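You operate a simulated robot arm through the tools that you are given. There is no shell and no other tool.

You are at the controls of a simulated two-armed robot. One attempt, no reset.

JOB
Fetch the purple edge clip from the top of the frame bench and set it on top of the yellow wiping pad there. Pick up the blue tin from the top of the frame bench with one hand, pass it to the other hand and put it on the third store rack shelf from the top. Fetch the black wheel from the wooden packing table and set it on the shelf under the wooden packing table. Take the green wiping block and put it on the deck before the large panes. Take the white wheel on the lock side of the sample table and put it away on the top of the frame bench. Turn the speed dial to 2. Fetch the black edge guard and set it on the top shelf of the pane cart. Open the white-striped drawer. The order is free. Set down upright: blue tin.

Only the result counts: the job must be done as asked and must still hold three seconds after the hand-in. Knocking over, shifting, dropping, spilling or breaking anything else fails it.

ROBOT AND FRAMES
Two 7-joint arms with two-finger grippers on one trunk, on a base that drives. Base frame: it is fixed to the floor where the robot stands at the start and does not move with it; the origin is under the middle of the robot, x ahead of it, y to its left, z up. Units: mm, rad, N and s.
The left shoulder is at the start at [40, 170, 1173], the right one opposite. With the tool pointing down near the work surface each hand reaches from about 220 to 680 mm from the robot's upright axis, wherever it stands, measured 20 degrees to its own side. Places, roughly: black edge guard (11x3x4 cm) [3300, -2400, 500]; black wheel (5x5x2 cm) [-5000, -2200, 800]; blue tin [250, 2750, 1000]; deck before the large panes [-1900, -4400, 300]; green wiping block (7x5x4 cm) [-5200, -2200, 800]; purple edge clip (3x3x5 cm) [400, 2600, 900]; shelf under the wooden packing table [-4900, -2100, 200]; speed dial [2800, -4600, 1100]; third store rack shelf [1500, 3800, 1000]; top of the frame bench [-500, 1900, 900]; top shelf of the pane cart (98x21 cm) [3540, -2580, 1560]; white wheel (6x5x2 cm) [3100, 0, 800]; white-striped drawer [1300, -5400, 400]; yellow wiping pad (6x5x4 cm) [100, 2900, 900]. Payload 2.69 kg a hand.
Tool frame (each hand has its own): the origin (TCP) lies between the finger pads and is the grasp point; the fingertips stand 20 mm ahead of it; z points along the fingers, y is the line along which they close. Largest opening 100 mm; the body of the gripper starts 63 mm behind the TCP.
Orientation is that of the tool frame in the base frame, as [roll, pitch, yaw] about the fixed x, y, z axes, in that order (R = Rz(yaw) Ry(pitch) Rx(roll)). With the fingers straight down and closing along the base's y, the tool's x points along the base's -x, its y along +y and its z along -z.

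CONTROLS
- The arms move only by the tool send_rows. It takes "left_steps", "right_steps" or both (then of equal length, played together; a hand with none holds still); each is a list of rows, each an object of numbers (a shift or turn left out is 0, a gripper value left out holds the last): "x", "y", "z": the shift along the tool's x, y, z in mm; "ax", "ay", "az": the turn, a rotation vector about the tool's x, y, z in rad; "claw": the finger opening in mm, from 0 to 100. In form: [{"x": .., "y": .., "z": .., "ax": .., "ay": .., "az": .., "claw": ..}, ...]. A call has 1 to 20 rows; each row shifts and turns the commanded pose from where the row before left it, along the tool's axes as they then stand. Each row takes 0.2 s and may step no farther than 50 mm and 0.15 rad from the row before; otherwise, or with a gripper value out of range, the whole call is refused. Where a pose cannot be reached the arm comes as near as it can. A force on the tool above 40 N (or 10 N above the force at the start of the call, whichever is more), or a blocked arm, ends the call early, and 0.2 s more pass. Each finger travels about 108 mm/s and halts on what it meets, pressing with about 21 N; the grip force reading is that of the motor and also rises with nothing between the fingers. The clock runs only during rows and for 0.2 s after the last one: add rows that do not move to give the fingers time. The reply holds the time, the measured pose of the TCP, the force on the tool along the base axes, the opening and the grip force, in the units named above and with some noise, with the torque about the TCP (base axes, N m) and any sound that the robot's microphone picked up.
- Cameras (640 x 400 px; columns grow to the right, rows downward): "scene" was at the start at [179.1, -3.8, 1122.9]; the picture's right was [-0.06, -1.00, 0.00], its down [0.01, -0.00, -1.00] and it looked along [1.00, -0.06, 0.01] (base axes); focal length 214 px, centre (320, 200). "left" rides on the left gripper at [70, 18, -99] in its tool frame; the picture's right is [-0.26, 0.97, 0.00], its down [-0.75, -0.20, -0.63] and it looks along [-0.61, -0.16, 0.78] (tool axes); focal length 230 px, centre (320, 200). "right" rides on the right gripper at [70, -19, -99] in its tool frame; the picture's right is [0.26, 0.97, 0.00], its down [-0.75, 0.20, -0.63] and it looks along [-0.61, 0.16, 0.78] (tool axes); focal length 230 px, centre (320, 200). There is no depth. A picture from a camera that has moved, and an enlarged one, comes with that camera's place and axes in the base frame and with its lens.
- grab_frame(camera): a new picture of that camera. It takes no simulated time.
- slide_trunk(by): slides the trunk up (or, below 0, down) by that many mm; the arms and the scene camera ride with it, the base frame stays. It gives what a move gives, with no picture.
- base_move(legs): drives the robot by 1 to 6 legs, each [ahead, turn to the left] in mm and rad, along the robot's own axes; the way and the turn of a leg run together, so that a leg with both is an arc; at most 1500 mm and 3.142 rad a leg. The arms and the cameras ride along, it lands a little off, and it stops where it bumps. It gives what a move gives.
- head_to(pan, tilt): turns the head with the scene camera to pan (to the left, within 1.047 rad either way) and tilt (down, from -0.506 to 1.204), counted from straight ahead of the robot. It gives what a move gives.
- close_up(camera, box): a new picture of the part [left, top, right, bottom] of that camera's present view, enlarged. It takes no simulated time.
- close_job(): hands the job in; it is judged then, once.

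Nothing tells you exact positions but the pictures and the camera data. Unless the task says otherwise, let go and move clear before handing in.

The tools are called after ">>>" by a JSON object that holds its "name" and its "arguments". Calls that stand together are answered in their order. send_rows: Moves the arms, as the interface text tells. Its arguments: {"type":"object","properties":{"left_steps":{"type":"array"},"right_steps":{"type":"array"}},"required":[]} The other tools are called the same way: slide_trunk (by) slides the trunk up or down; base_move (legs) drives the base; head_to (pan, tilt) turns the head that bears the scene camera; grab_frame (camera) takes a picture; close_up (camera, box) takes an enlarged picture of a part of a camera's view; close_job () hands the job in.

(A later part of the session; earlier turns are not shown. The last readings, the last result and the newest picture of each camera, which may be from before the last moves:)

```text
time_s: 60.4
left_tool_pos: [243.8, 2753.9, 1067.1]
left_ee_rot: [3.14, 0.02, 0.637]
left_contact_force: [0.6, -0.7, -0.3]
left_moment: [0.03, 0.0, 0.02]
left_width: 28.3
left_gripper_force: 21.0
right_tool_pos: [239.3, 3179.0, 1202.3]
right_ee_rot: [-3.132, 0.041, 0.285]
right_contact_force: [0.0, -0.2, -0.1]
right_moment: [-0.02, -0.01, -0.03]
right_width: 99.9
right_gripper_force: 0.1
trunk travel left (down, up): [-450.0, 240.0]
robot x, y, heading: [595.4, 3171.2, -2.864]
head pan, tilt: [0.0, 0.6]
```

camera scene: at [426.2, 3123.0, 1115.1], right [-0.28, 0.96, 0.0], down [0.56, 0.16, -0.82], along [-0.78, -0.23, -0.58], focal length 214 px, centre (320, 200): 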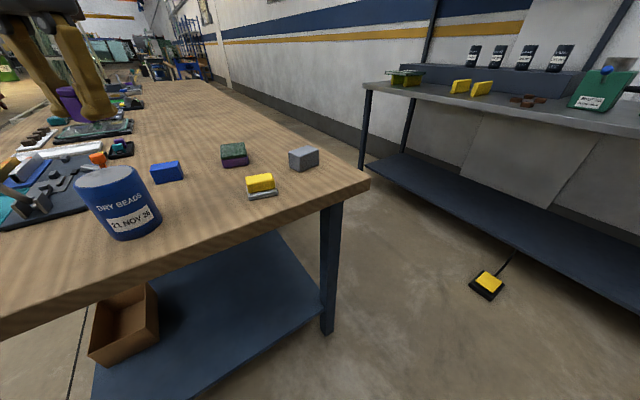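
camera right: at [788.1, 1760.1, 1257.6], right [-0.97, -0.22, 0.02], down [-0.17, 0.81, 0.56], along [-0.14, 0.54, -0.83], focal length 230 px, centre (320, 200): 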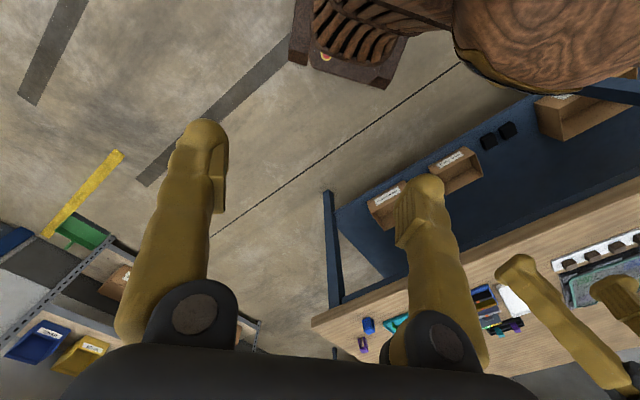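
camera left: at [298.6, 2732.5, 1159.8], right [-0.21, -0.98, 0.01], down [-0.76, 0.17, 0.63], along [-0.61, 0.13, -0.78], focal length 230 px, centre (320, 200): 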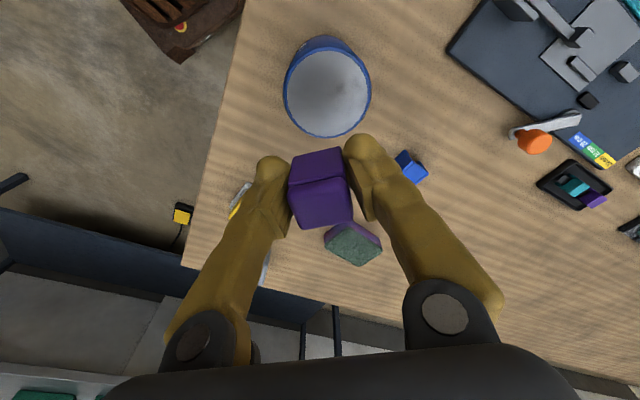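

>>> {"name": "send_rows", "arguments": {"left_steps": [{"x": -5.9, "y": -34.3, "z": 6, "ay": 0.005}, {"x": -5.9, "y": -34.3, "z": 6, "ay": 0.005}, {"x": -5.9, "y": -34.3, "z": 10, "ay": 0.005}, {"x": -5.9, "y": -34.3, "z": 20, "ay": 0.005}, {"x": -5.9, "y": -34.3, "z": 20}, {"x": -5.9, "y": -34.3, "z": 20}, {}, {}]}}

>>> {"name": "grab_frame", "arguments": {"camera": "left"}}

>>> {"name": "grab_frame", "arguments": {"camera": "scene"}}

```text
time_s: 62.2
left_tool_pos: [91.6, 2897.2, 985.4]
left_ee_rot: [3.138, 0.0, 0.636]
left_contact_force: [0.0, -0.9, -0.5]
left_moment: [0.02, -0.01, 0.03]
left_width: 28.1
left_gripper_force: 21.1
right_tool_pos: [238.4, 3178.8, 1202.1]
right_ee_rot: [-3.132, 0.039, 0.284]
right_contact_force: [-0.3, 0.2, 0.1]
right_moment: [0.02, 0.0, 0.0]
right_width: 100.0
right_gripper_force: 0.0
trunk travel left (down, up): [-450.0, 240.0]
robot x, y, heading: [597.2, 3171.8, -2.861]
head pan, tilt: [0.0, 0.6]
```

```text
taken
camera left: at [158.3, 2922.0, 1084.7], right [0.37, -0.93, 0.0], down [-0.73, -0.28, 0.63], along [-0.58, -0.23, -0.78], focal length 230 px, centre (320, 200)
```

left: 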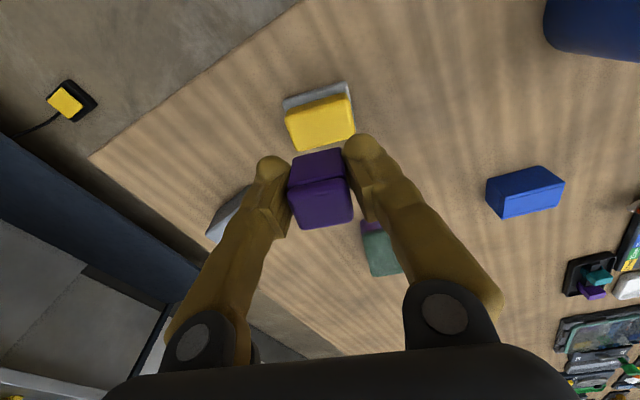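

```text
taken
camera scene: at [425.7, 3123.0, 1115.0], right [-0.28, 0.96, 0.0], down [0.56, 0.16, -0.81], along [-0.78, -0.23, -0.58], focal length 214 px, centre (320, 200)
```

scene: 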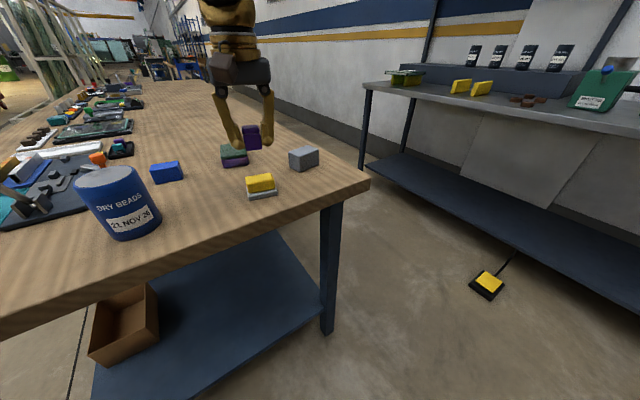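

The clip is aligned above the pad. Descending gently onto it.

>>> {"name": "send_rows", "arguments": {"left_steps": [{"y": 1.5, "z": 15}, {"z": 15}, {"z": 12}, {"z": 8}, {"z": 5}, {"z": 3}, {}, {}]}}

>>> {"name": "close_up", "arguments": {"camera": "scene", "box": [200, 120, 330, 210]}}

```text
time_s: 64.0
left_tool_pos: [92.9, 2895.2, 927.3]
left_ee_rot: [3.138, -0.002, 0.636]
left_contact_force: [-1.0, 0.6, -0.1]
left_moment: [0.0, 0.0, 0.0]
left_width: 28.7
left_gripper_force: 21.0
right_tool_pos: [238.2, 3181.1, 1201.2]
right_ee_rot: [-3.133, 0.037, 0.284]
right_contact_force: [1.1, 0.6, 0.2]
right_moment: [0.0, 0.01, 0.03]
right_width: 100.1
right_gripper_force: 0.2
trunk travel left (down, up): [-450.0, 240.0]
robot x, y, heading: [597.8, 3171.6, -2.858]
head pan, tilt: [0.0, 0.6]
```

```text
4.44 times, centred on (265, 165) of scene
camera zoom: at [426.1, 3122.9, 1115.0], right [-0.28, 0.96, 0.0], down [0.56, 0.16, -0.82], along [-0.78, -0.23, -0.58], focal length 953 px, centre (564, 356)
```

zoom: 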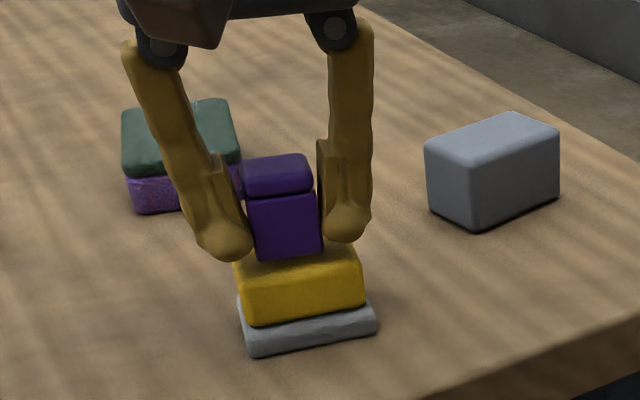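

The clip is hovering just above the pad. I'll lower in small steps until it touches.

>>> {"name": "send_rows", "arguments": {"left_steps": [{"z": 1.5}, {"z": 1.5}, {}, {}]}}

>>> {"name": "close_up", "arguments": {"camera": "scene", "box": [200, 120, 330, 210]}}

```text
time_s: 65.0
left_tool_pos: [92.9, 2894.7, 924.2]
left_ee_rot: [3.137, -0.002, 0.634]
left_contact_force: [-0.5, -0.6, -0.5]
left_moment: [0.02, -0.02, -0.03]
left_width: 28.1
left_gripper_force: 20.5
right_tool_pos: [238.0, 3179.1, 1202.3]
right_ee_rot: [-3.131, 0.037, 0.284]
right_contact_force: [0.8, -0.4, 0.3]
right_moment: [0.02, 0.02, 0.01]
right_width: 99.9
right_gripper_force: 0.0
trunk travel left (down, up): [-450.0, 240.0]
robot x, y, heading: [599.2, 3166.8, -2.856]
head pan, tilt: [0.0, 0.6]
```

```text
4.44 times, centred on (265, 165) of scene
camera zoom: at [426.1, 3122.9, 1115.0], right [-0.28, 0.96, 0.0], down [0.56, 0.16, -0.82], along [-0.78, -0.23, -0.58], focal length 953 px, centre (564, 356)
```

zoom: 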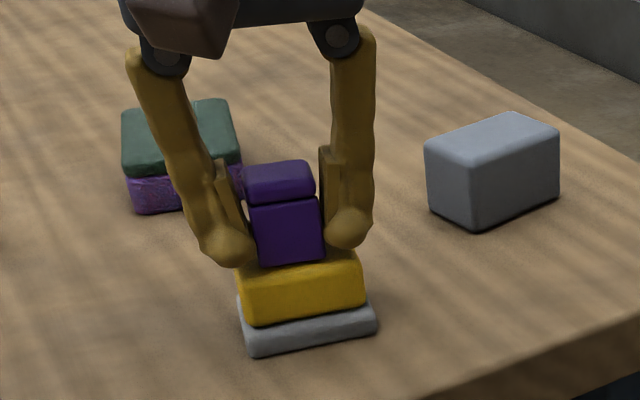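

>>> {"name": "send_rows", "arguments": {"left_steps": [{"z": 1.5}, {"z": 1.5}, {}, {}]}}

>>> {"name": "close_up", "arguments": {"camera": "scene", "box": [200, 120, 330, 210]}}

```text
time_s: 66.0
left_tool_pos: [92.6, 2895.5, 921.8]
left_ee_rot: [3.14, 0.0, 0.635]
left_contact_force: [-0.7, -0.4, 8.3]
left_moment: [0.04, 0.06, -0.03]
left_width: 28.1
left_gripper_force: 20.6
right_tool_pos: [239.0, 3181.0, 1202.1]
right_ee_rot: [-3.132, 0.04, 0.285]
right_contact_force: [-0.4, -0.7, -0.5]
right_moment: [0.03, 0.01, -0.03]
right_width: 99.8
right_gripper_force: 0.0
trunk travel left (down, up): [-450.0, 240.0]
robot x, y, heading: [592.6, 3172.6, -2.862]
head pan, tilt: [0.0, 0.6]
```

```text
4.44 times, centred on (265, 165) of scene
camera zoom: at [426.8, 3123.1, 1115.2], right [-0.28, 0.96, 0.0], down [0.56, 0.16, -0.82], along [-0.78, -0.23, -0.58], focal length 953 px, centre (564, 356)
```

zoom: 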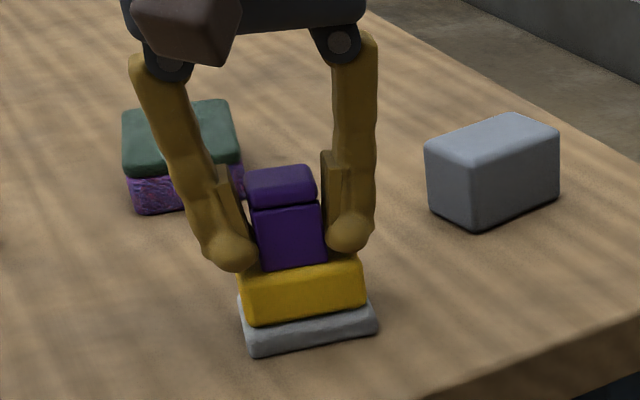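

Contact made. I'll zoom closely to check the clip's placement on the pad before releasing.

>>> {"name": "close_up", "arguments": {"camera": "scene", "box": [240, 150, 300, 205]}}

>>> {"name": "grab_frame", "arguments": {"camera": "left"}}

>>> {"name": "grab_frame", "arguments": {"camera": "right"}}

```text
7.27 times, centred on (270, 178) of scene
camera zoom: at [426.8, 3123.1, 1115.2], right [-0.28, 0.96, 0.0], down [0.56, 0.16, -0.82], along [-0.78, -0.23, -0.58], focal length 1560 px, centre (684, 364)
```

zoom: 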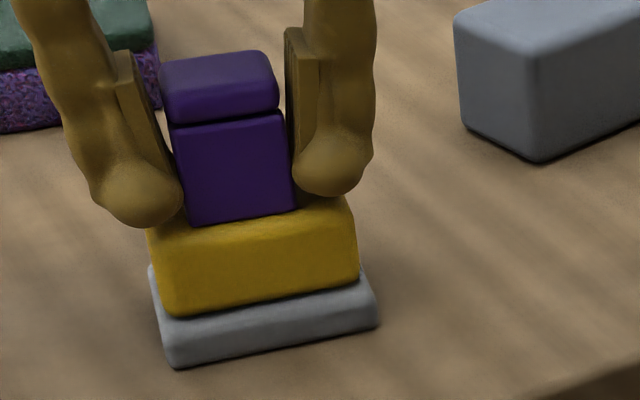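

```text
taken
camera left: at [159.8, 2921.4, 1021.6], right [0.37, -0.93, 0.0], down [-0.72, -0.28, 0.63], along [-0.59, -0.23, -0.78], focal length 230 px, centre (320, 200)
```

left: 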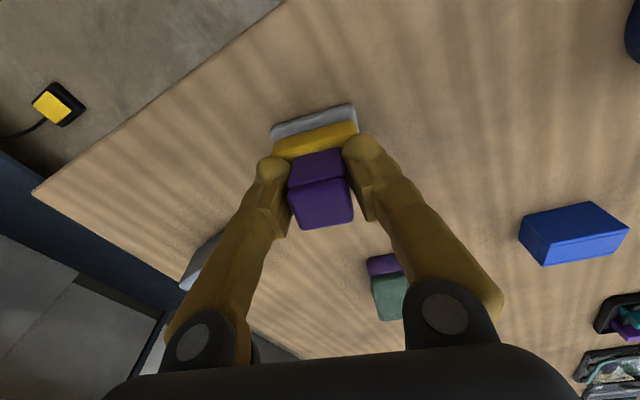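

```text
taken
camera right: at [303.7, 3216.1, 1298.2], right [0.52, -0.86, -0.02], down [-0.64, -0.4, 0.66], along [-0.57, -0.33, -0.75], focal length 230 px, centre (320, 200)
```

right: 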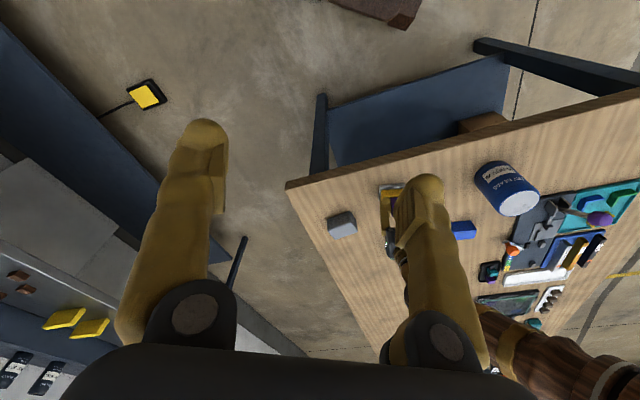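

>>> {"name": "close_up", "arguments": {"camera": "left", "box": [255, 90, 385, 240]}}

```text
2.67 times, centred on (320, 165) of left
camera zoom: at [159.8, 2921.4, 1021.6], right [0.37, -0.93, 0.0], down [-0.72, -0.28, 0.63], along [-0.59, -0.23, -0.78], focal length 614 px, centre (320, 293)
```

zoom: 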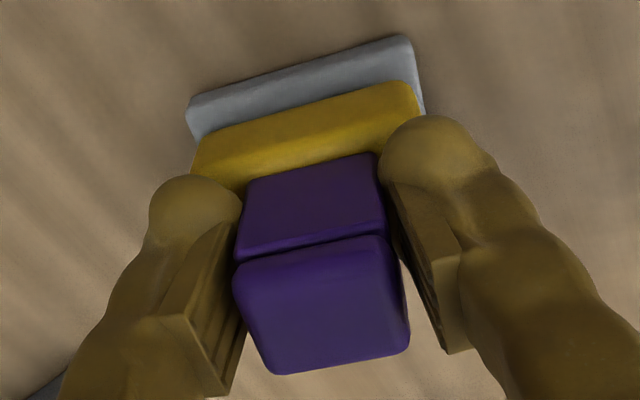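

The clip sits slightly to the far side of the pad; I'll lift 3 mm, shift 4.5 mm toward the robot, set down again and release.

>>> {"name": "send_rows", "arguments": {"left_steps": [{"z": -4}, {"x": 4.5}, {}, {"z": 3}, {}, {}]}}

>>> {"name": "close_up", "arguments": {"camera": "scene", "box": [240, 150, 300, 205]}}

>>> {"name": "close_up", "arguments": {"camera": "left", "box": [255, 90, 385, 240]}}

```text
time_s: 67.4
left_tool_pos: [96.6, 2899.6, 921.7]
left_ee_rot: [3.139, -0.001, 0.635]
left_contact_force: [-1.8, -0.9, 6.0]
left_moment: [0.04, 0.09, 0.02]
left_width: 28.1
left_gripper_force: 21.1
right_tool_pos: [239.5, 3179.8, 1201.8]
right_ee_rot: [-3.13, 0.04, 0.285]
right_contact_force: [-0.3, 0.2, 0.7]
right_moment: [0.01, 0.0, -0.02]
right_width: 100.4
right_gripper_force: 0.0
trunk travel left (down, up): [-450.0, 240.0]
robot x, y, heading: [596.6, 3171.9, -2.857]
head pan, tilt: [0.0, 0.6]
```

```text
7.27 times, centred on (270, 178) of scene
camera zoom: at [426.5, 3123.0, 1115.2], right [-0.28, 0.96, 0.0], down [0.56, 0.16, -0.82], along [-0.78, -0.23, -0.58], focal length 1560 px, centre (684, 364)
```

zoom: 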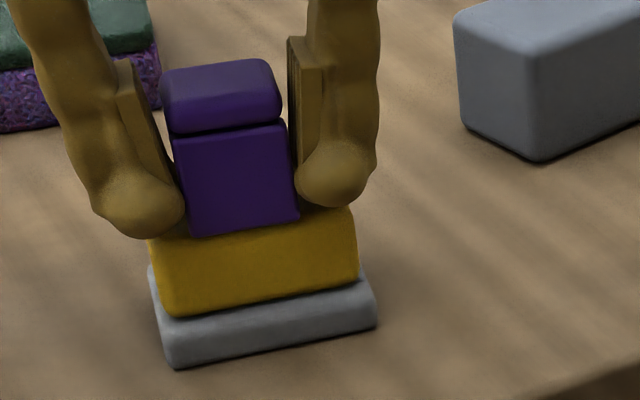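

```text
2.67 times, centred on (320, 165) of left
camera zoom: at [164.8, 2924.8, 1021.6], right [0.37, -0.93, 0.0], down [-0.72, -0.28, 0.63], along [-0.59, -0.23, -0.78], focal length 614 px, centre (320, 293)
```

zoom: 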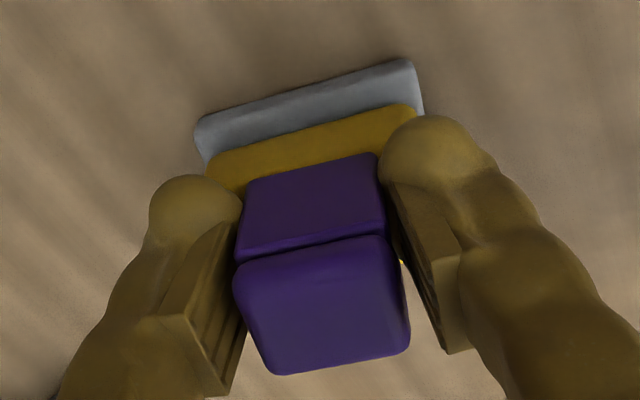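

Placement looks centred now, with the pad visible on both sides. Releasing and lifting away.

>>> {"name": "send_rows", "arguments": {"left_steps": [{"claw": 34}, {"claw": 45}, {"claw": 60}, {}, {"z": -10}, {"z": -25}, {"z": -35}, {"z": -40}, {"z": -30}]}}

>>> {"name": "close_up", "arguments": {"camera": "scene", "box": [200, 120, 330, 210]}}

>>> {"name": "grab_frame", "arguments": {"camera": "left"}}

```text
time_s: 69.4
left_tool_pos: [98.7, 2897.9, 1060.0]
left_ee_rot: [3.137, -0.003, 0.636]
left_contact_force: [-0.8, 0.2, -0.1]
left_moment: [0.01, -0.01, 0.02]
left_width: 59.9
left_gripper_force: 0.1
right_tool_pos: [238.8, 3179.0, 1201.9]
right_ee_rot: [-3.131, 0.04, 0.286]
right_contact_force: [-1.4, -0.3, -0.2]
right_moment: [0.03, -0.01, -0.03]
right_width: 100.1
right_gripper_force: 0.0
trunk travel left (down, up): [-450.0, 240.0]
robot x, y, heading: [595.1, 3170.9, -2.86]
head pan, tilt: [0.0, 0.6]
```

```text
4.44 times, centred on (265, 165) of scene
camera zoom: at [426.4, 3122.9, 1115.1], right [-0.28, 0.96, 0.0], down [0.56, 0.16, -0.82], along [-0.78, -0.23, -0.58], focal length 953 px, centre (564, 356)
```

zoom: 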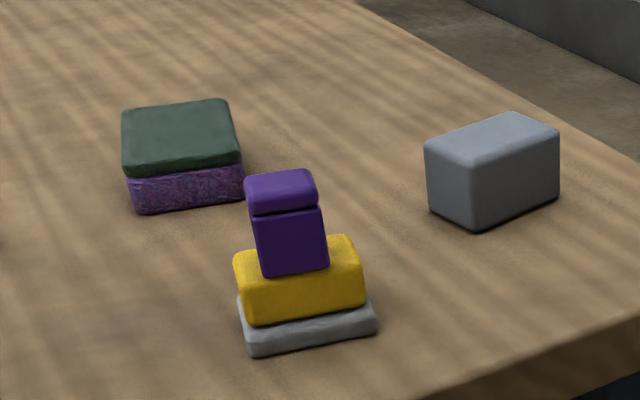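

```text
taken
camera left: at [165.8, 2924.0, 1159.7], right [0.37, -0.93, 0.0], down [-0.73, -0.28, 0.63], along [-0.58, -0.23, -0.78], focal length 230 px, centre (320, 200)
```

left: 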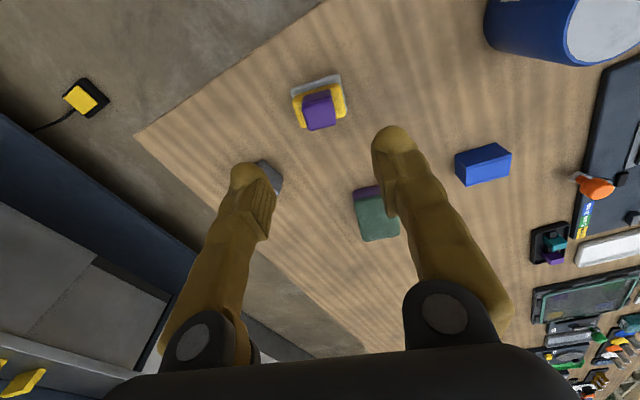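

The clip now rests on the yellow pad. Next, the tin: I'll move the left hand over it with fingers wide open.

>>> {"name": "send_rows", "arguments": {"left_steps": [{"x": 2.7, "y": 35.7, "claw": 100}, {"x": 2.7, "y": 35.7}, {"x": 2.7, "y": 35.7}, {"x": 2.7, "y": 35.7}, {"x": 2.7, "y": 35.7}, {"x": 2.7, "y": 35.7}, {"az": 0.12}, {"az": 0.12}, {"az": 0.116}, {}]}}

>>> {"name": "grab_frame", "arguments": {"camera": "left"}}

>>> {"name": "grab_frame", "arguments": {"camera": "scene"}}

```text
time_s: 71.6
left_tool_pos: [238.6, 2735.7, 1062.8]
left_ee_rot: [3.141, -0.001, 0.278]
left_contact_force: [-0.1, -0.3, 0.5]
left_moment: [-0.01, 0.0, 0.02]
left_width: 99.8
left_gripper_force: 0.0
right_tool_pos: [238.8, 3179.1, 1201.3]
right_ee_rot: [-3.131, 0.039, 0.284]
right_contact_force: [0.3, 0.6, -0.4]
right_moment: [0.01, 0.02, -0.01]
right_width: 99.9
right_gripper_force: 0.1
trunk travel left (down, up): [-450.0, 240.0]
robot x, y, heading: [593.8, 3170.7, -2.86]
head pan, tilt: [0.0, 0.6]
```

```text
taken
camera left: at [310.3, 2736.2, 1162.5], right [0.02, -1.0, 0.0], down [-0.78, -0.01, 0.63], along [-0.63, -0.01, -0.78], focal length 230 px, centre (320, 200)
```

left: 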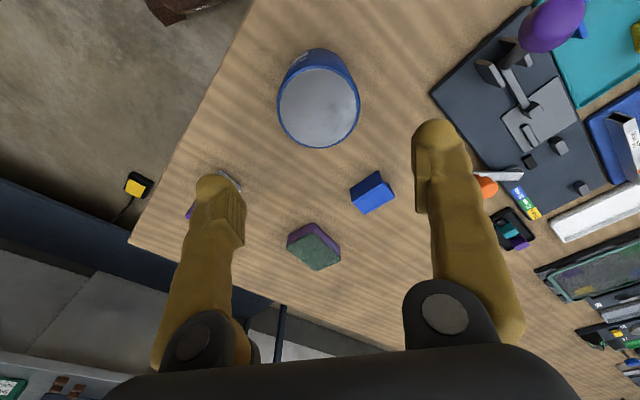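

```text
taken
camera scene: at [426.4, 3122.8, 1115.1], right [-0.28, 0.96, 0.0], down [0.56, 0.16, -0.82], along [-0.78, -0.23, -0.58], focal length 214 px, centre (320, 200)
```

scene: 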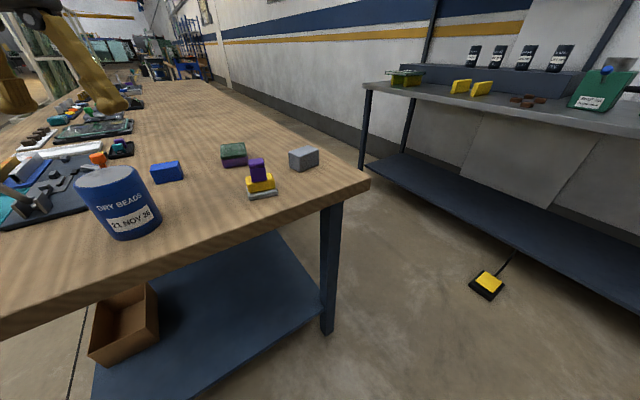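

>>> {"name": "send_rows", "arguments": {"left_steps": [{"x": 5, "y": 1, "z": 20}, {"z": 20}, {"z": 20}, {}]}}

>>> {"name": "grab_frame", "arguments": {"camera": "left"}}

```text
time_s: 72.6
left_tool_pos: [243.5, 2734.1, 1003.1]
left_ee_rot: [3.141, -0.001, 0.278]
left_contact_force: [-0.4, 0.3, 0.8]
left_moment: [0.0, -0.01, -0.02]
left_width: 99.8
left_gripper_force: 0.1
right_tool_pos: [239.3, 3178.4, 1202.4]
right_ee_rot: [-3.13, 0.04, 0.283]
right_contact_force: [-0.1, 0.1, -0.4]
right_moment: [-0.01, 0.0, 0.03]
right_width: 100.1
right_gripper_force: 0.0
trunk travel left (down, up): [-450.0, 240.0]
robot x, y, heading: [595.0, 3170.3, -2.854]
head pan, tilt: [0.0, 0.6]
```

```text
taken
camera left: at [315.7, 2735.2, 1102.4], right [0.02, -1.0, 0.0], down [-0.78, -0.01, 0.63], along [-0.63, -0.01, -0.78], focal length 230 px, centre (320, 200)
```

left: 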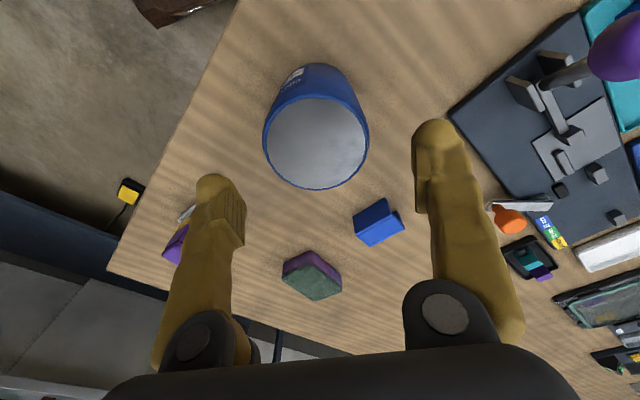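

Tin centre ≈ (247, 2736). Correcting, descending to TCP z ≈ 940 and closing on the tin's upper part.

>>> {"name": "send_rows", "arguments": {"left_steps": [{"x": 3.7, "y": -1.3, "z": 10}, {"z": 20}, {"z": 20}, {"z": 13}, {}, {"claw": 60}, {}, {}, {}]}}

>>> {"name": "grab_frame", "arguments": {"camera": "left"}}

>>> {"name": "grab_frame", "arguments": {"camera": "scene"}}

```text
time_s: 74.6
left_tool_pos: [246.8, 2738.1, 939.5]
left_ee_rot: [-3.141, -0.001, 0.279]
left_contact_force: [0.3, -1.0, -0.4]
left_moment: [-0.12, 0.0, 0.0]
left_width: 80.5
left_gripper_force: 21.3
right_tool_pos: [237.7, 3178.9, 1201.9]
right_ee_rot: [-3.129, 0.039, 0.283]
right_contact_force: [0.2, 0.2, -0.1]
right_moment: [0.01, -0.01, 0.0]
right_width: 100.0
right_gripper_force: 0.1
trunk travel left (down, up): [-450.0, 240.0]
robot x, y, heading: [591.5, 3172.0, -2.856]
head pan, tilt: [0.0, 0.6]
```

```text
taken
camera left: at [318.3, 2738.4, 1039.6], right [0.02, -1.0, 0.0], down [-0.78, -0.01, 0.63], along [-0.63, -0.01, -0.78], focal length 230 px, centre (320, 200)
```

left: 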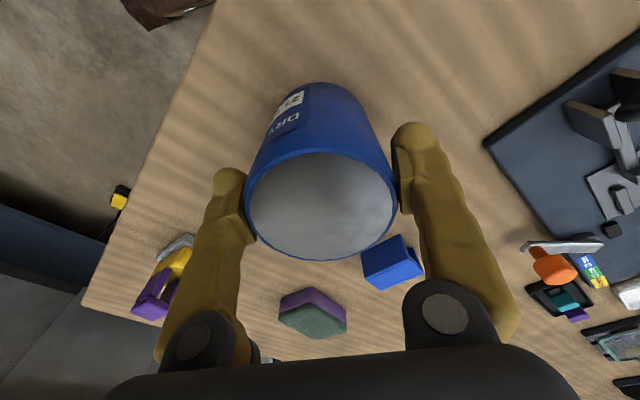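

```text
taken
camera scene: at [426.2, 3122.8, 1115.0], right [-0.28, 0.96, 0.0], down [0.56, 0.16, -0.82], along [-0.78, -0.23, -0.58], focal length 214 px, centre (320, 200)
```

scene: 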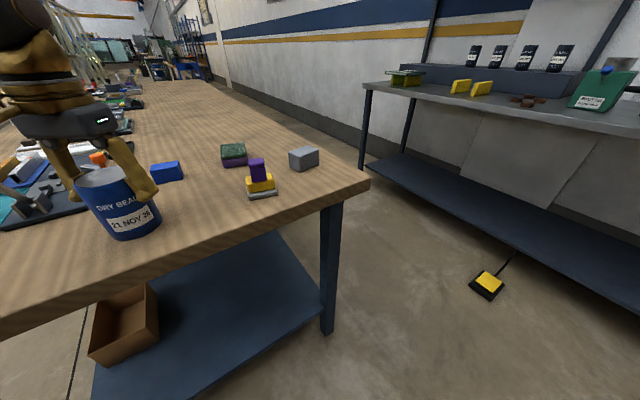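

Gripped at 80.5 mm. Lifting the tin straight up.

>>> {"name": "send_rows", "arguments": {"left_steps": [{"z": -5}, {"z": -15}, {"z": -25}, {"z": -30}, {"z": -30}, {}, {}]}}

>>> {"name": "grab_frame", "arguments": {"camera": "scene"}}

```text
time_s: 76.2
left_tool_pos: [243.8, 2735.9, 1043.6]
left_ee_rot: [-3.141, -0.002, 0.278]
left_contact_force: [-0.1, 0.8, -2.8]
left_moment: [0.04, 0.02, 0.05]
left_width: 80.3
left_gripper_force: 20.9
right_tool_pos: [239.2, 3179.2, 1201.2]
right_ee_rot: [-3.13, 0.041, 0.285]
right_contact_force: [0.1, -0.6, 0.2]
right_moment: [-0.01, 0.0, 0.0]
right_width: 100.1
right_gripper_force: 0.0
trunk travel left (down, up): [-450.0, 240.0]
robot x, y, heading: [595.9, 3168.2, -2.859]
head pan, tilt: [0.0, 0.6]
```

```text
taken
camera scene: at [426.3, 3122.8, 1115.0], right [-0.28, 0.96, 0.0], down [0.56, 0.16, -0.82], along [-0.78, -0.23, -0.58], focal length 214 px, centre (320, 200)
```

scene: 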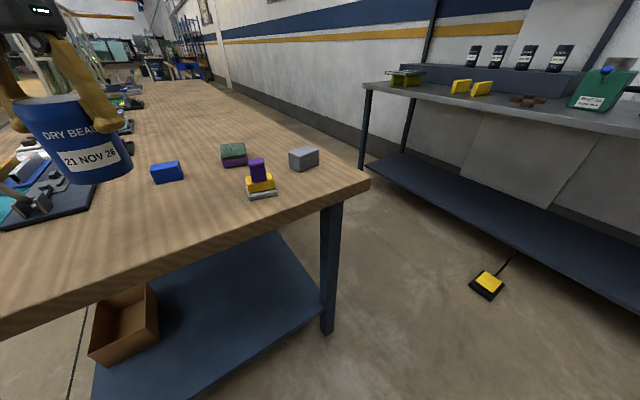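

Tin is up (≈0.28 kg). I'll raise it and bring it in front of the robot, then turn toward the rack.

>>> {"name": "send_rows", "arguments": {"left_steps": [{"z": -40}, {"z": -40}, {"x": 5, "y": -33}, {"x": 5, "y": -33}, {"x": 5, "y": -33}, {"x": 5, "y": -33}, {"x": 5, "y": -33}, {"x": 5, "y": -33}, {}]}}

>>> {"name": "base_move", "arguments": {"legs": [[0, -1.3], [0, -1.29]]}}

>>> {"name": "head_to", "arguments": {"pan": 0, "tilt": 0.25}}

>>> {"name": "grab_frame", "arguments": {"camera": "scene"}}

```text
time_s: 78.2
left_tool_pos: [218.8, 2936.8, 1126.6]
left_ee_rot: [3.139, -0.001, 0.28]
left_contact_force: [0.1, 0.8, -3.5]
left_moment: [0.02, 0.0, -0.02]
left_width: 80.4
left_gripper_force: 21.4
right_tool_pos: [237.1, 3179.4, 1202.0]
right_ee_rot: [-3.131, 0.041, 0.284]
right_contact_force: [-0.2, 0.4, 0.4]
right_moment: [0.02, 0.03, -0.02]
right_width: 100.0
right_gripper_force: 0.1
trunk travel left (down, up): [-450.0, 240.0]
robot x, y, heading: [597.2, 3174.0, -2.868]
head pan, tilt: [0.0, 0.6]
```

```text
time_s: 85.2
left_tool_pos: [800.1, 3564.8, 1126.8]
left_ee_rot: [3.14, -0.001, -2.328]
left_contact_force: [-0.2, 0.3, -4.1]
left_moment: [0.01, 0.03, -0.03]
left_width: 80.0
left_gripper_force: 21.2
right_tool_pos: [908.0, 3346.2, 1214.0]
right_ee_rot: [-3.131, 0.081, -2.321]
right_contact_force: [0.1, 0.2, -0.4]
right_moment: [0.02, 0.0, 0.01]
right_width: 99.9
right_gripper_force: 0.1
trunk travel left (down, up): [-450.0, 240.0]
robot x, y, heading: [584.4, 3176.3, 0.816]
head pan, tilt: [0.0, 0.6]
```

```text
time_s: 86.0
left_tool_pos: [787.5, 3551.5, 1132.3]
left_ee_rot: [3.138, 0.015, -2.326]
left_contact_force: [0.1, 0.3, -3.6]
left_moment: [-0.01, -0.01, 0.0]
left_width: 80.0
left_gripper_force: 21.4
right_tool_pos: [895.1, 3332.4, 1201.7]
right_ee_rot: [-3.131, 0.036, -2.32]
right_contact_force: [0.0, -0.4, 0.0]
right_moment: [0.02, -0.02, 0.01]
right_width: 100.0
right_gripper_force: 0.0
trunk travel left (down, up): [-450.0, 240.0]
robot x, y, heading: [586.5, 3176.6, 0.817]
head pan, tilt: [0.0, 0.25]
```

```text
taken
camera scene: at [712.3, 3314.6, 1147.1], right [0.73, -0.68, 0.0], down [-0.18, -0.19, -0.96], along [0.66, 0.7, -0.26], focal length 214 px, centre (320, 200)
```

scene: 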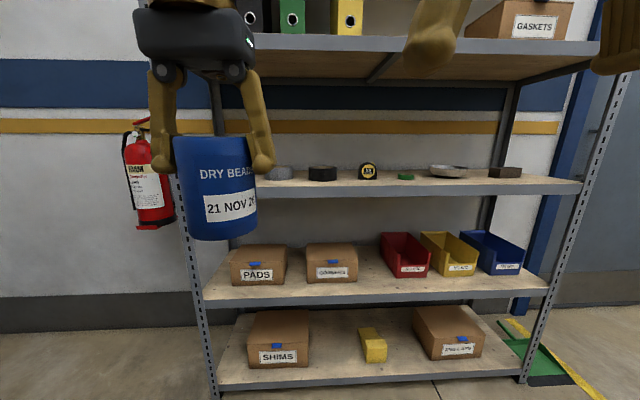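

I'm facing the rack. I'll raise the trunk to see the third shelf's free space from above.

>>> {"name": "slide_trunk", "arguments": {"by": 200}}

>>> {"name": "grab_frame", "arguments": {"camera": "scene"}}

>>> {"name": "close_up", "arguments": {"camera": "scene", "box": [180, 170, 640, 320]}}

```text
time_s: 88.2
left_tool_pos: [787.9, 3552.0, 1332.4]
left_ee_rot: [3.137, 0.015, -2.327]
left_contact_force: [0.3, -0.3, -3.9]
left_moment: [-0.01, 0.0, 0.02]
left_width: 79.9
left_gripper_force: 20.9
right_tool_pos: [895.7, 3333.2, 1399.7]
right_ee_rot: [-3.131, 0.027, -2.323]
right_contact_force: [0.1, 0.0, -0.5]
right_moment: [0.01, 0.0, -0.01]
right_width: 100.1
right_gripper_force: 0.1
trunk travel left (down, up): [-650.0, 40.0]
robot x, y, heading: [586.3, 3177.3, 0.821]
head pan, tilt: [0.0, 0.25]
```

```text
taken
camera scene: at [715.0, 3317.0, 1347.0], right [0.73, -0.68, 0.0], down [-0.18, -0.19, -0.96], along [0.66, 0.7, -0.26], focal length 214 px, centre (320, 200)
```

scene: 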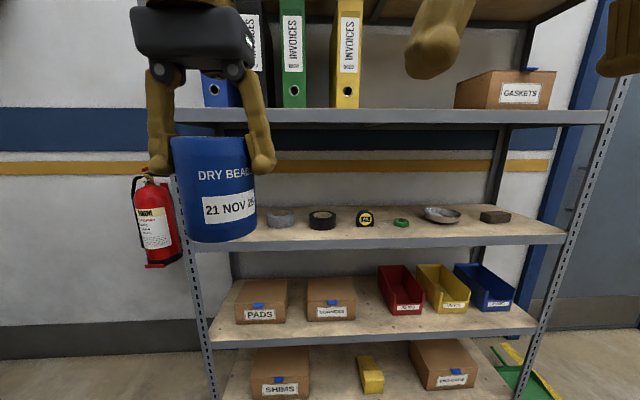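

```text
1.39 times, centred on (410, 245) of scene
camera zoom: at [715.0, 3317.0, 1347.0], right [0.73, -0.68, 0.0], down [-0.18, -0.19, -0.96], along [0.66, 0.7, -0.26], focal length 298 px, centre (195, 137)
```

zoom: 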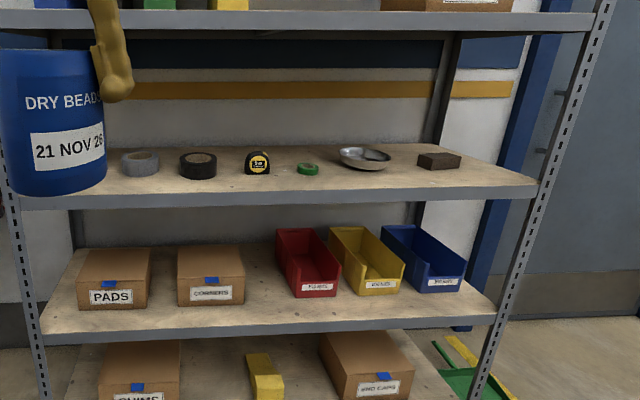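

Third shelf top is at z ≈ 1010 with a clear 130 mm strip along its front edge. I'll do the handover here: first move the right hand forward and tilt it toward horizontal (away from the tin).

>>> {"name": "send_rows", "arguments": {"right_steps": [{"x": -29, "z": 36}, {"x": -29, "z": 36}, {"x": -29, "z": 36}, {"x": -29, "z": 36}, {"x": -29, "z": 36}, {"ay": -0.1355}, {"ay": -0.1355}, {"ay": -0.1355}, {"ay": -0.1355}, {"ay": -0.1355}, {"ay": -0.1355}, {"ay": -0.1355}, {"ay": -0.1355}, {"ay": -0.1355}, {}, {}]}}

>>> {"name": "grab_frame", "arguments": {"camera": "scene"}}

>>> {"name": "grab_frame", "arguments": {"camera": "right"}}

```text
time_s: 91.8
left_tool_pos: [769.7, 3535.4, 1339.4]
left_ee_rot: [3.136, 0.032, -2.329]
left_contact_force: [-1.0, -0.6, -3.5]
left_moment: [0.04, -0.04, 0.03]
left_width: 79.3
left_gripper_force: 21.7
right_tool_pos: [1018.1, 3423.8, 1279.1]
right_ee_rot: [2.851, 1.335, -2.686]
right_contact_force: [-0.9, 0.7, -0.5]
right_moment: [-0.02, 0.02, -0.01]
right_width: 99.7
right_gripper_force: 0.1
trunk travel left (down, up): [-650.0, 40.0]
robot x, y, heading: [588.2, 3184.4, 0.818]
head pan, tilt: [0.0, 0.25]
stopped in row 16 (right hand): the arm was blocked; the commanded pose is now the measured one
```

```text
taken
camera scene: at [713.1, 3314.6, 1347.6], right [0.73, -0.68, 0.0], down [-0.18, -0.19, -0.97], along [0.66, 0.7, -0.26], focal length 214 px, centre (320, 200)
```

scene: 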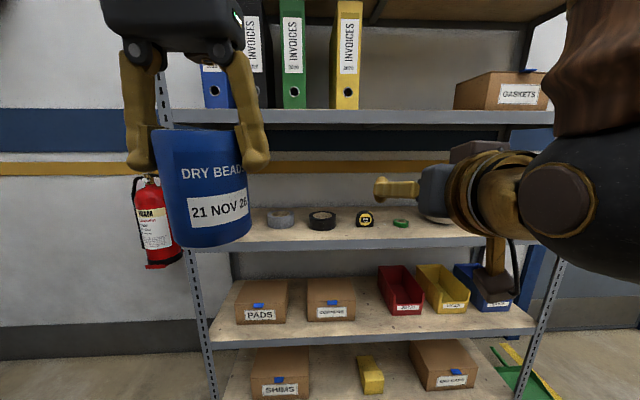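

```text
taken
camera right: at [944.0, 3335.6, 1231.7], right [-0.7, 0.69, -0.19], down [-0.42, -0.2, 0.88], along [0.57, 0.7, 0.43], focal length 230 px, centre (320, 200)
```

right: 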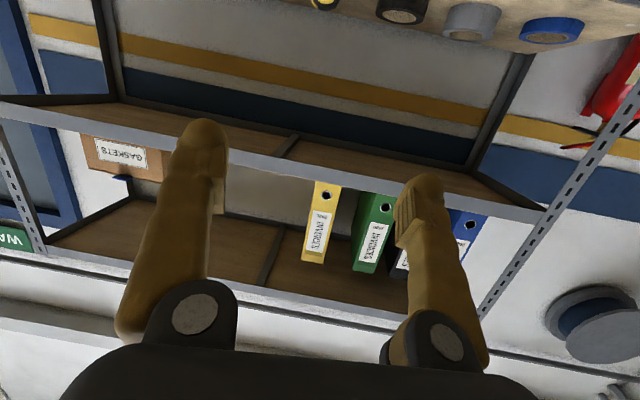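

The right hand ended up pointing forward and slightly downward at a joint limit, which suits a side grasp. I'll try shifting it a bit left toward the centre.

>>> {"name": "send_rows", "arguments": {"right_steps": [{"y": 20}, {"y": 20}, {"y": 20}, {"y": 20}, {}]}}

>>> {"name": "grab_frame", "arguments": {"camera": "scene"}}

```text
time_s: 93.2
left_tool_pos: [755.6, 3518.4, 1345.4]
left_ee_rot: [3.136, 0.048, -2.328]
left_contact_force: [-1.1, -0.6, -2.5]
left_moment: [0.06, -0.01, -0.01]
left_width: 79.1
left_gripper_force: 21.3
right_tool_pos: [968.6, 3461.8, 1305.3]
right_ee_rot: [2.578, 1.326, -3.007]
right_contact_force: [-0.3, -1.0, -0.3]
right_moment: [-0.03, 0.01, -0.02]
right_width: 100.1
right_gripper_force: 0.1
trunk travel left (down, up): [-650.0, 40.0]
robot x, y, heading: [588.7, 3180.6, 0.823]
head pan, tilt: [0.0, 0.25]
stopped in row 5 (right hand): the arm was blocked; the commanded pose is now the measured one
```

```text
taken
camera scene: at [712.8, 3315.0, 1347.6], right [0.73, -0.68, 0.0], down [-0.18, -0.19, -0.97], along [0.66, 0.7, -0.26], focal length 214 px, centre (320, 200)
```

scene: 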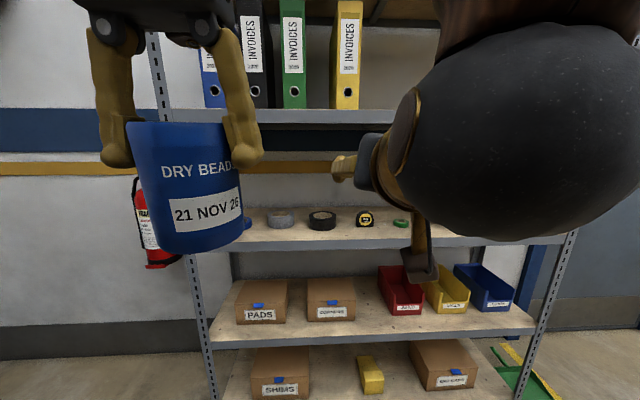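

The right elbow is too bent here (and crowds the head). I'll extend the right hand farther forward for a more natural posture.

>>> {"name": "send_rows", "arguments": {"right_steps": [{"z": 30, "y": -8}, {"z": 30, "y": -8}, {"z": 30, "y": -8}, {"z": 30, "y": -8}, {"z": 20}, {}, {}]}}

>>> {"name": "grab_frame", "arguments": {"camera": "scene"}}

```text
time_s: 94.8
left_tool_pos: [759.7, 3524.0, 1343.9]
left_ee_rot: [3.135, 0.046, -2.328]
left_contact_force: [-0.1, 0.4, -3.8]
left_moment: [-0.01, -0.01, -0.01]
left_width: 78.9
left_gripper_force: 20.4
right_tool_pos: [1092.3, 3529.6, 1268.5]
right_ee_rot: [2.593, 1.323, -2.988]
right_contact_force: [-0.1, -0.9, -0.3]
right_moment: [-0.03, -0.05, -0.02]
right_width: 100.2
right_gripper_force: 0.0
trunk travel left (down, up): [-650.0, 40.0]
robot x, y, heading: [591.0, 3174.1, 0.816]
head pan, tilt: [0.0, 0.25]
```

```text
taken
camera scene: at [714.9, 3317.0, 1347.1], right [0.73, -0.68, 0.0], down [-0.18, -0.19, -0.96], along [0.66, 0.7, -0.26], focal length 214 px, centre (320, 200)
```

scene: 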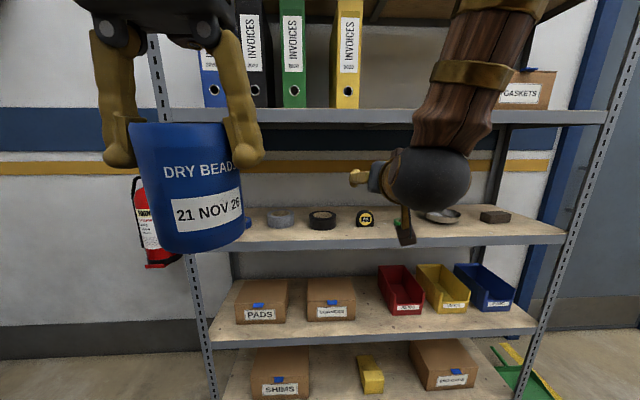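

Now the right arm looks natural, pointing forward about 12° downward. I'll level its roll and shift it a little left/back toward the handover point.

>>> {"name": "send_rows", "arguments": {"right_steps": [{"x": 4.75, "y": 16.4, "z": -12}, {"x": 4.75, "y": 16.4, "z": -12}, {"x": 4.75, "y": 16.4, "z": -12}, {"x": 4.75, "y": 16.4, "z": -12}, {"az": -0.065}, {"az": -0.065}, {}, {}]}}

>>> {"name": "grab_frame", "arguments": {"camera": "scene"}}

```text
time_s: 96.8
left_tool_pos: [737.9, 3501.5, 1331.6]
left_ee_rot: [3.134, 0.006, -2.327]
left_contact_force: [0.0, -0.6, -3.3]
left_moment: [0.01, 0.03, -0.01]
left_width: 78.8
left_gripper_force: 20.4
right_tool_pos: [1031.7, 3514.0, 1276.2]
right_ee_rot: [2.884, 1.341, -2.767]
right_contact_force: [-0.9, -0.1, 0.4]
right_moment: [0.0, 0.05, 0.02]
right_width: 99.8
right_gripper_force: 0.1
trunk travel left (down, up): [-650.0, 40.0]
robot x, y, heading: [587.0, 3179.9, 0.815]
head pan, tilt: [0.0, 0.25]
stopped in row 8 (right hand): the arm was blocked; the commanded pose is now the measured one
```

```text
taken
camera scene: at [713.3, 3315.0, 1347.5], right [0.73, -0.68, 0.0], down [-0.18, -0.19, -0.97], along [0.66, 0.7, -0.26], focal length 214 px, centre (320, 200)
```

scene: 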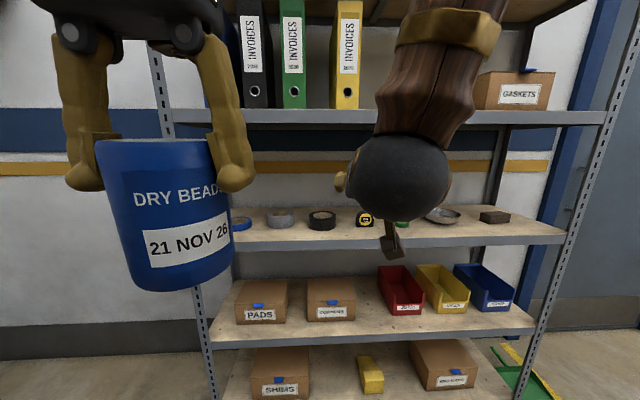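

The left hand shifts a bit with each blocked stop; I'll check the tin in its grip.

>>> {"name": "grab_frame", "arguments": {"camera": "left"}}

>>> {"name": "grab_frame", "arguments": {"camera": "right"}}

>>> {"name": "close_up", "arguments": {"camera": "scene", "box": [30, 0, 270, 300]}}

```text
taken
camera left: at [677.3, 3461.5, 1431.3], right [-0.53, 0.85, 0.01], down [0.66, 0.4, 0.63], along [0.53, 0.34, -0.78], focal length 230 px, centre (320, 200)
```

left: 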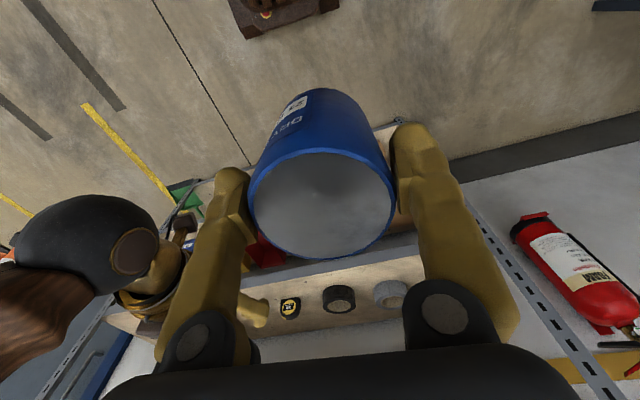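

```text
taken
camera right: at [949.6, 3435.3, 1228.2], right [-0.62, 0.76, -0.19], down [-0.45, -0.14, 0.88], along [0.64, 0.63, 0.43], focal length 230 px, centre (320, 200)
```

right: 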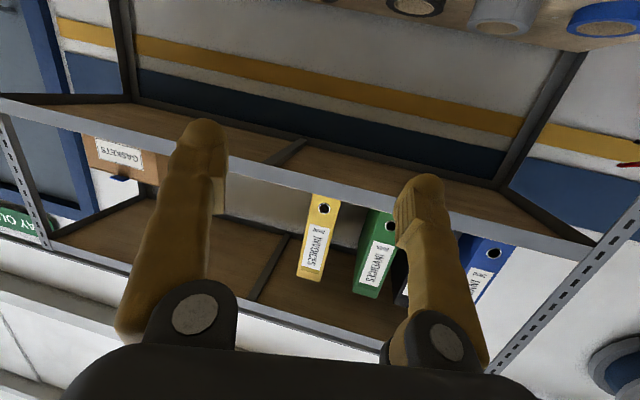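

```text
1.33 times, centred on (150, 150) of scene
camera zoom: at [713.3, 3315.0, 1347.5], right [0.73, -0.68, 0.0], down [-0.18, -0.19, -0.97], along [0.66, 0.7, -0.26], focal length 286 px, centre (547, 267)
```

zoom: 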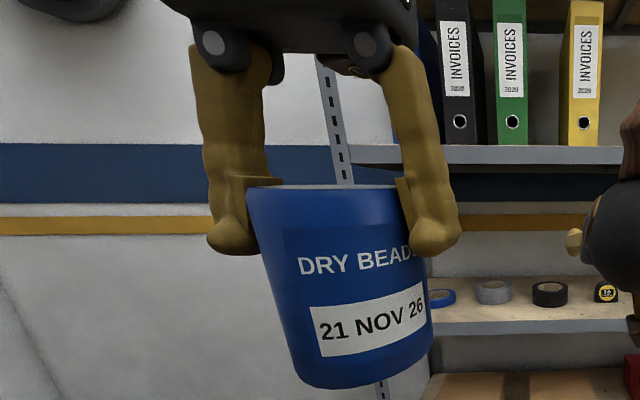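

The tin is still well held. I'll lower the right hand and bring it a little more toward the centre so the left arm can reach over it.

>>> {"name": "send_rows", "arguments": {"right_steps": [{"x": 22, "y": 10, "z": 4}, {"x": 22, "y": 10, "z": 4}, {"x": 22, "y": 10, "z": 4}, {"x": 22, "y": 10, "z": 4}, {}]}}

>>> {"name": "grab_frame", "arguments": {"camera": "scene"}}

```text
time_s: 98.0
left_tool_pos: [740.3, 3504.2, 1332.1]
left_ee_rot: [3.134, 0.007, -2.328]
left_contact_force: [0.2, -0.3, -3.6]
left_moment: [0.01, 0.02, 0.02]
left_width: 78.7
left_gripper_force: 21.0
right_tool_pos: [1017.2, 3552.0, 1195.6]
right_ee_rot: [2.801, 1.34, -2.878]
right_contact_force: [0.9, -0.2, -0.5]
right_moment: [0.02, 0.01, 0.0]
right_width: 99.9
right_gripper_force: 0.0
trunk travel left (down, up): [-650.0, 40.0]
robot x, y, heading: [587.2, 3182.5, 0.82]
head pan, tilt: [0.0, 0.25]
```

```text
taken
camera scene: at [714.6, 3316.5, 1347.2], right [0.73, -0.68, 0.0], down [-0.18, -0.19, -0.96], along [0.66, 0.7, -0.26], focal length 214 px, centre (320, 200)
```

scene: 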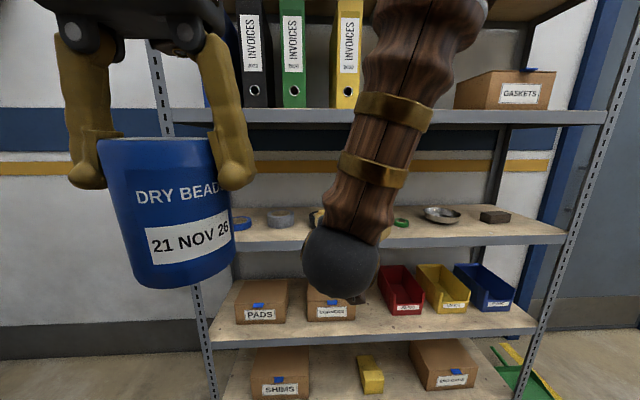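

Good pose without blocking. I'll trim the right hand's roll slightly so the closing axis is level.

>>> {"name": "send_rows", "arguments": {"right_steps": [{"az": -0.035}, {"az": -0.035}, {}, {}]}}

```text
time_s: 99.0
left_tool_pos: [741.3, 3503.4, 1330.7]
left_ee_rot: [3.134, 0.006, -2.326]
left_contact_force: [0.8, -0.4, -3.1]
left_moment: [-0.01, 0.0, -0.03]
left_width: 78.7
left_gripper_force: 20.8
right_tool_pos: [1017.5, 3548.4, 1191.8]
right_ee_rot: [3.134, 1.347, -2.536]
right_contact_force: [0.3, -0.5, -0.2]
right_moment: [0.01, 0.02, 0.01]
right_width: 100.1
right_gripper_force: 0.1
trunk travel left (down, up): [-650.0, 40.0]
robot x, y, heading: [585.6, 3179.0, 0.815]
head pan, tilt: [0.0, 0.25]
```

Right hand is level now at (1017, 3548, 1192). I'll bring the tin forward first, then over the right hand's open fingers.

>>> {"name": "send_rows", "arguments": {"left_steps": [{"x": -37, "z": -4}, {"x": -37, "z": -4}, {"x": -37, "z": -4}, {"x": -37, "z": -4}, {"x": -37}, {"x": -37}, {"y": -34}, {"y": -34}, {"y": -34}, {"y": -34}, {"y": -34}, {}, {}]}}

>>> {"name": "grab_frame", "arguments": {"camera": "scene"}}

>>> {"name": "grab_frame", "arguments": {"camera": "left"}}

>>> {"name": "grab_frame", "arguments": {"camera": "right"}}

```text
time_s: 100.6
left_tool_pos: [898.1, 3634.6, 1388.1]
left_ee_rot: [3.128, 0.081, -2.326]
left_contact_force: [0.0, -1.7, -4.9]
left_moment: [0.08, 0.01, -0.02]
left_width: 77.5
left_gripper_force: 21.4
right_tool_pos: [1012.1, 3525.4, 1198.4]
right_ee_rot: [3.098, 1.357, -2.593]
right_contact_force: [0.6, -0.8, 0.9]
right_moment: [0.02, 0.0, 0.04]
right_width: 99.9
right_gripper_force: 0.1
trunk travel left (down, up): [-650.0, 40.0]
robot x, y, heading: [588.1, 3183.1, 0.818]
head pan, tilt: [0.0, 0.25]
stopped in row 7 (left hand): the arm was blocked; the commanded pose is now the measured one
```

```text
taken
camera scene: at [714.4, 3312.6, 1347.7], right [0.73, -0.68, 0.0], down [-0.18, -0.19, -0.97], along [0.66, 0.7, -0.26], focal length 214 px, centre (320, 200)
```

scene: 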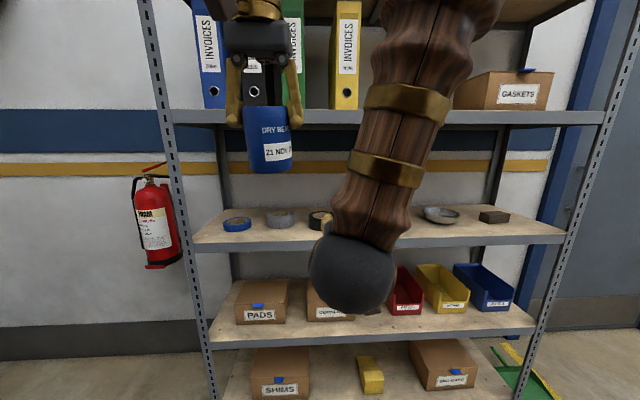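

```text
taken
camera left: at [833.2, 3589.4, 1481.6], right [-0.53, 0.85, 0.03], down [0.63, 0.36, 0.69], along [0.57, 0.38, -0.73], focal length 230 px, centre (320, 200)
```

left: 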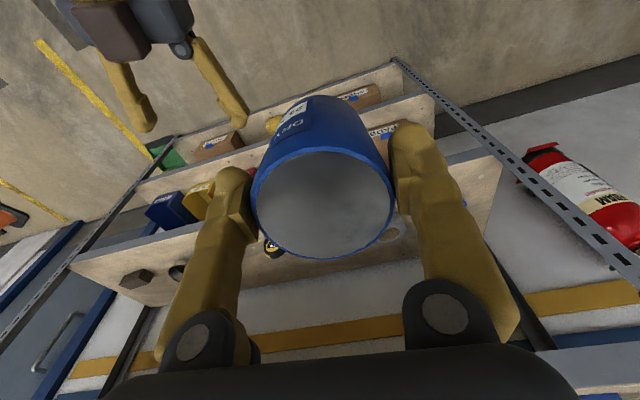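

```text
taken
camera right: at [928.3, 3446.7, 1151.1], right [-0.59, 0.77, -0.24], down [-0.48, -0.1, 0.87], along [0.65, 0.63, 0.43], focal length 230 px, centre (320, 200)
```

right: 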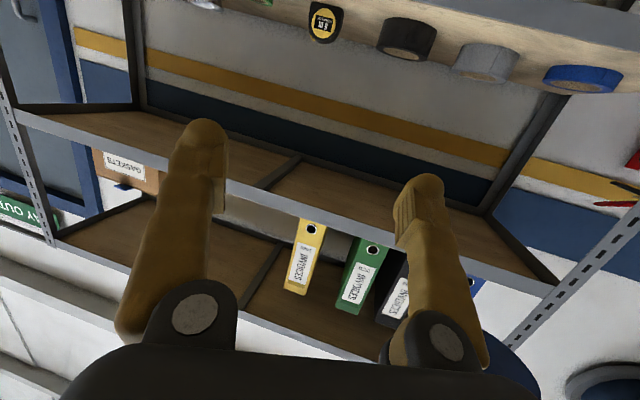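

The left arm tops out at this height; it works better lower relative to the shoulder. I'll first lower the left hand a bit and re-level it, staying left of the right hand.

>>> {"name": "send_rows", "arguments": {"left_steps": [{"z": 15, "ay": 0.02, "x": 5}, {"z": 15, "ay": 0.02, "x": 5}, {"z": 15, "ay": 0.02, "x": 5}, {"z": 15, "ay": 0.02, "x": 5}, {"z": 10}, {}]}}

```text
time_s: 100.9
left_tool_pos: [883.3, 3623.6, 1388.1]
left_ee_rot: [3.129, 0.083, -2.325]
left_contact_force: [-0.2, -1.0, -3.0]
left_moment: [0.01, 0.03, 0.02]
left_width: 75.6
left_gripper_force: 21.0
right_tool_pos: [1004.8, 3511.6, 1203.7]
right_ee_rot: [3.081, 1.361, -2.622]
right_contact_force: [0.6, 0.6, -0.4]
right_moment: [0.01, -0.02, -0.02]
right_width: 100.1
right_gripper_force: 0.0
trunk travel left (down, up): [-650.0, 40.0]
robot x, y, heading: [588.0, 3177.1, 0.82]
head pan, tilt: [0.0, 0.25]
stopped in row 1 (left hand): the arm was blocked; the commanded pose is now the measured one
```

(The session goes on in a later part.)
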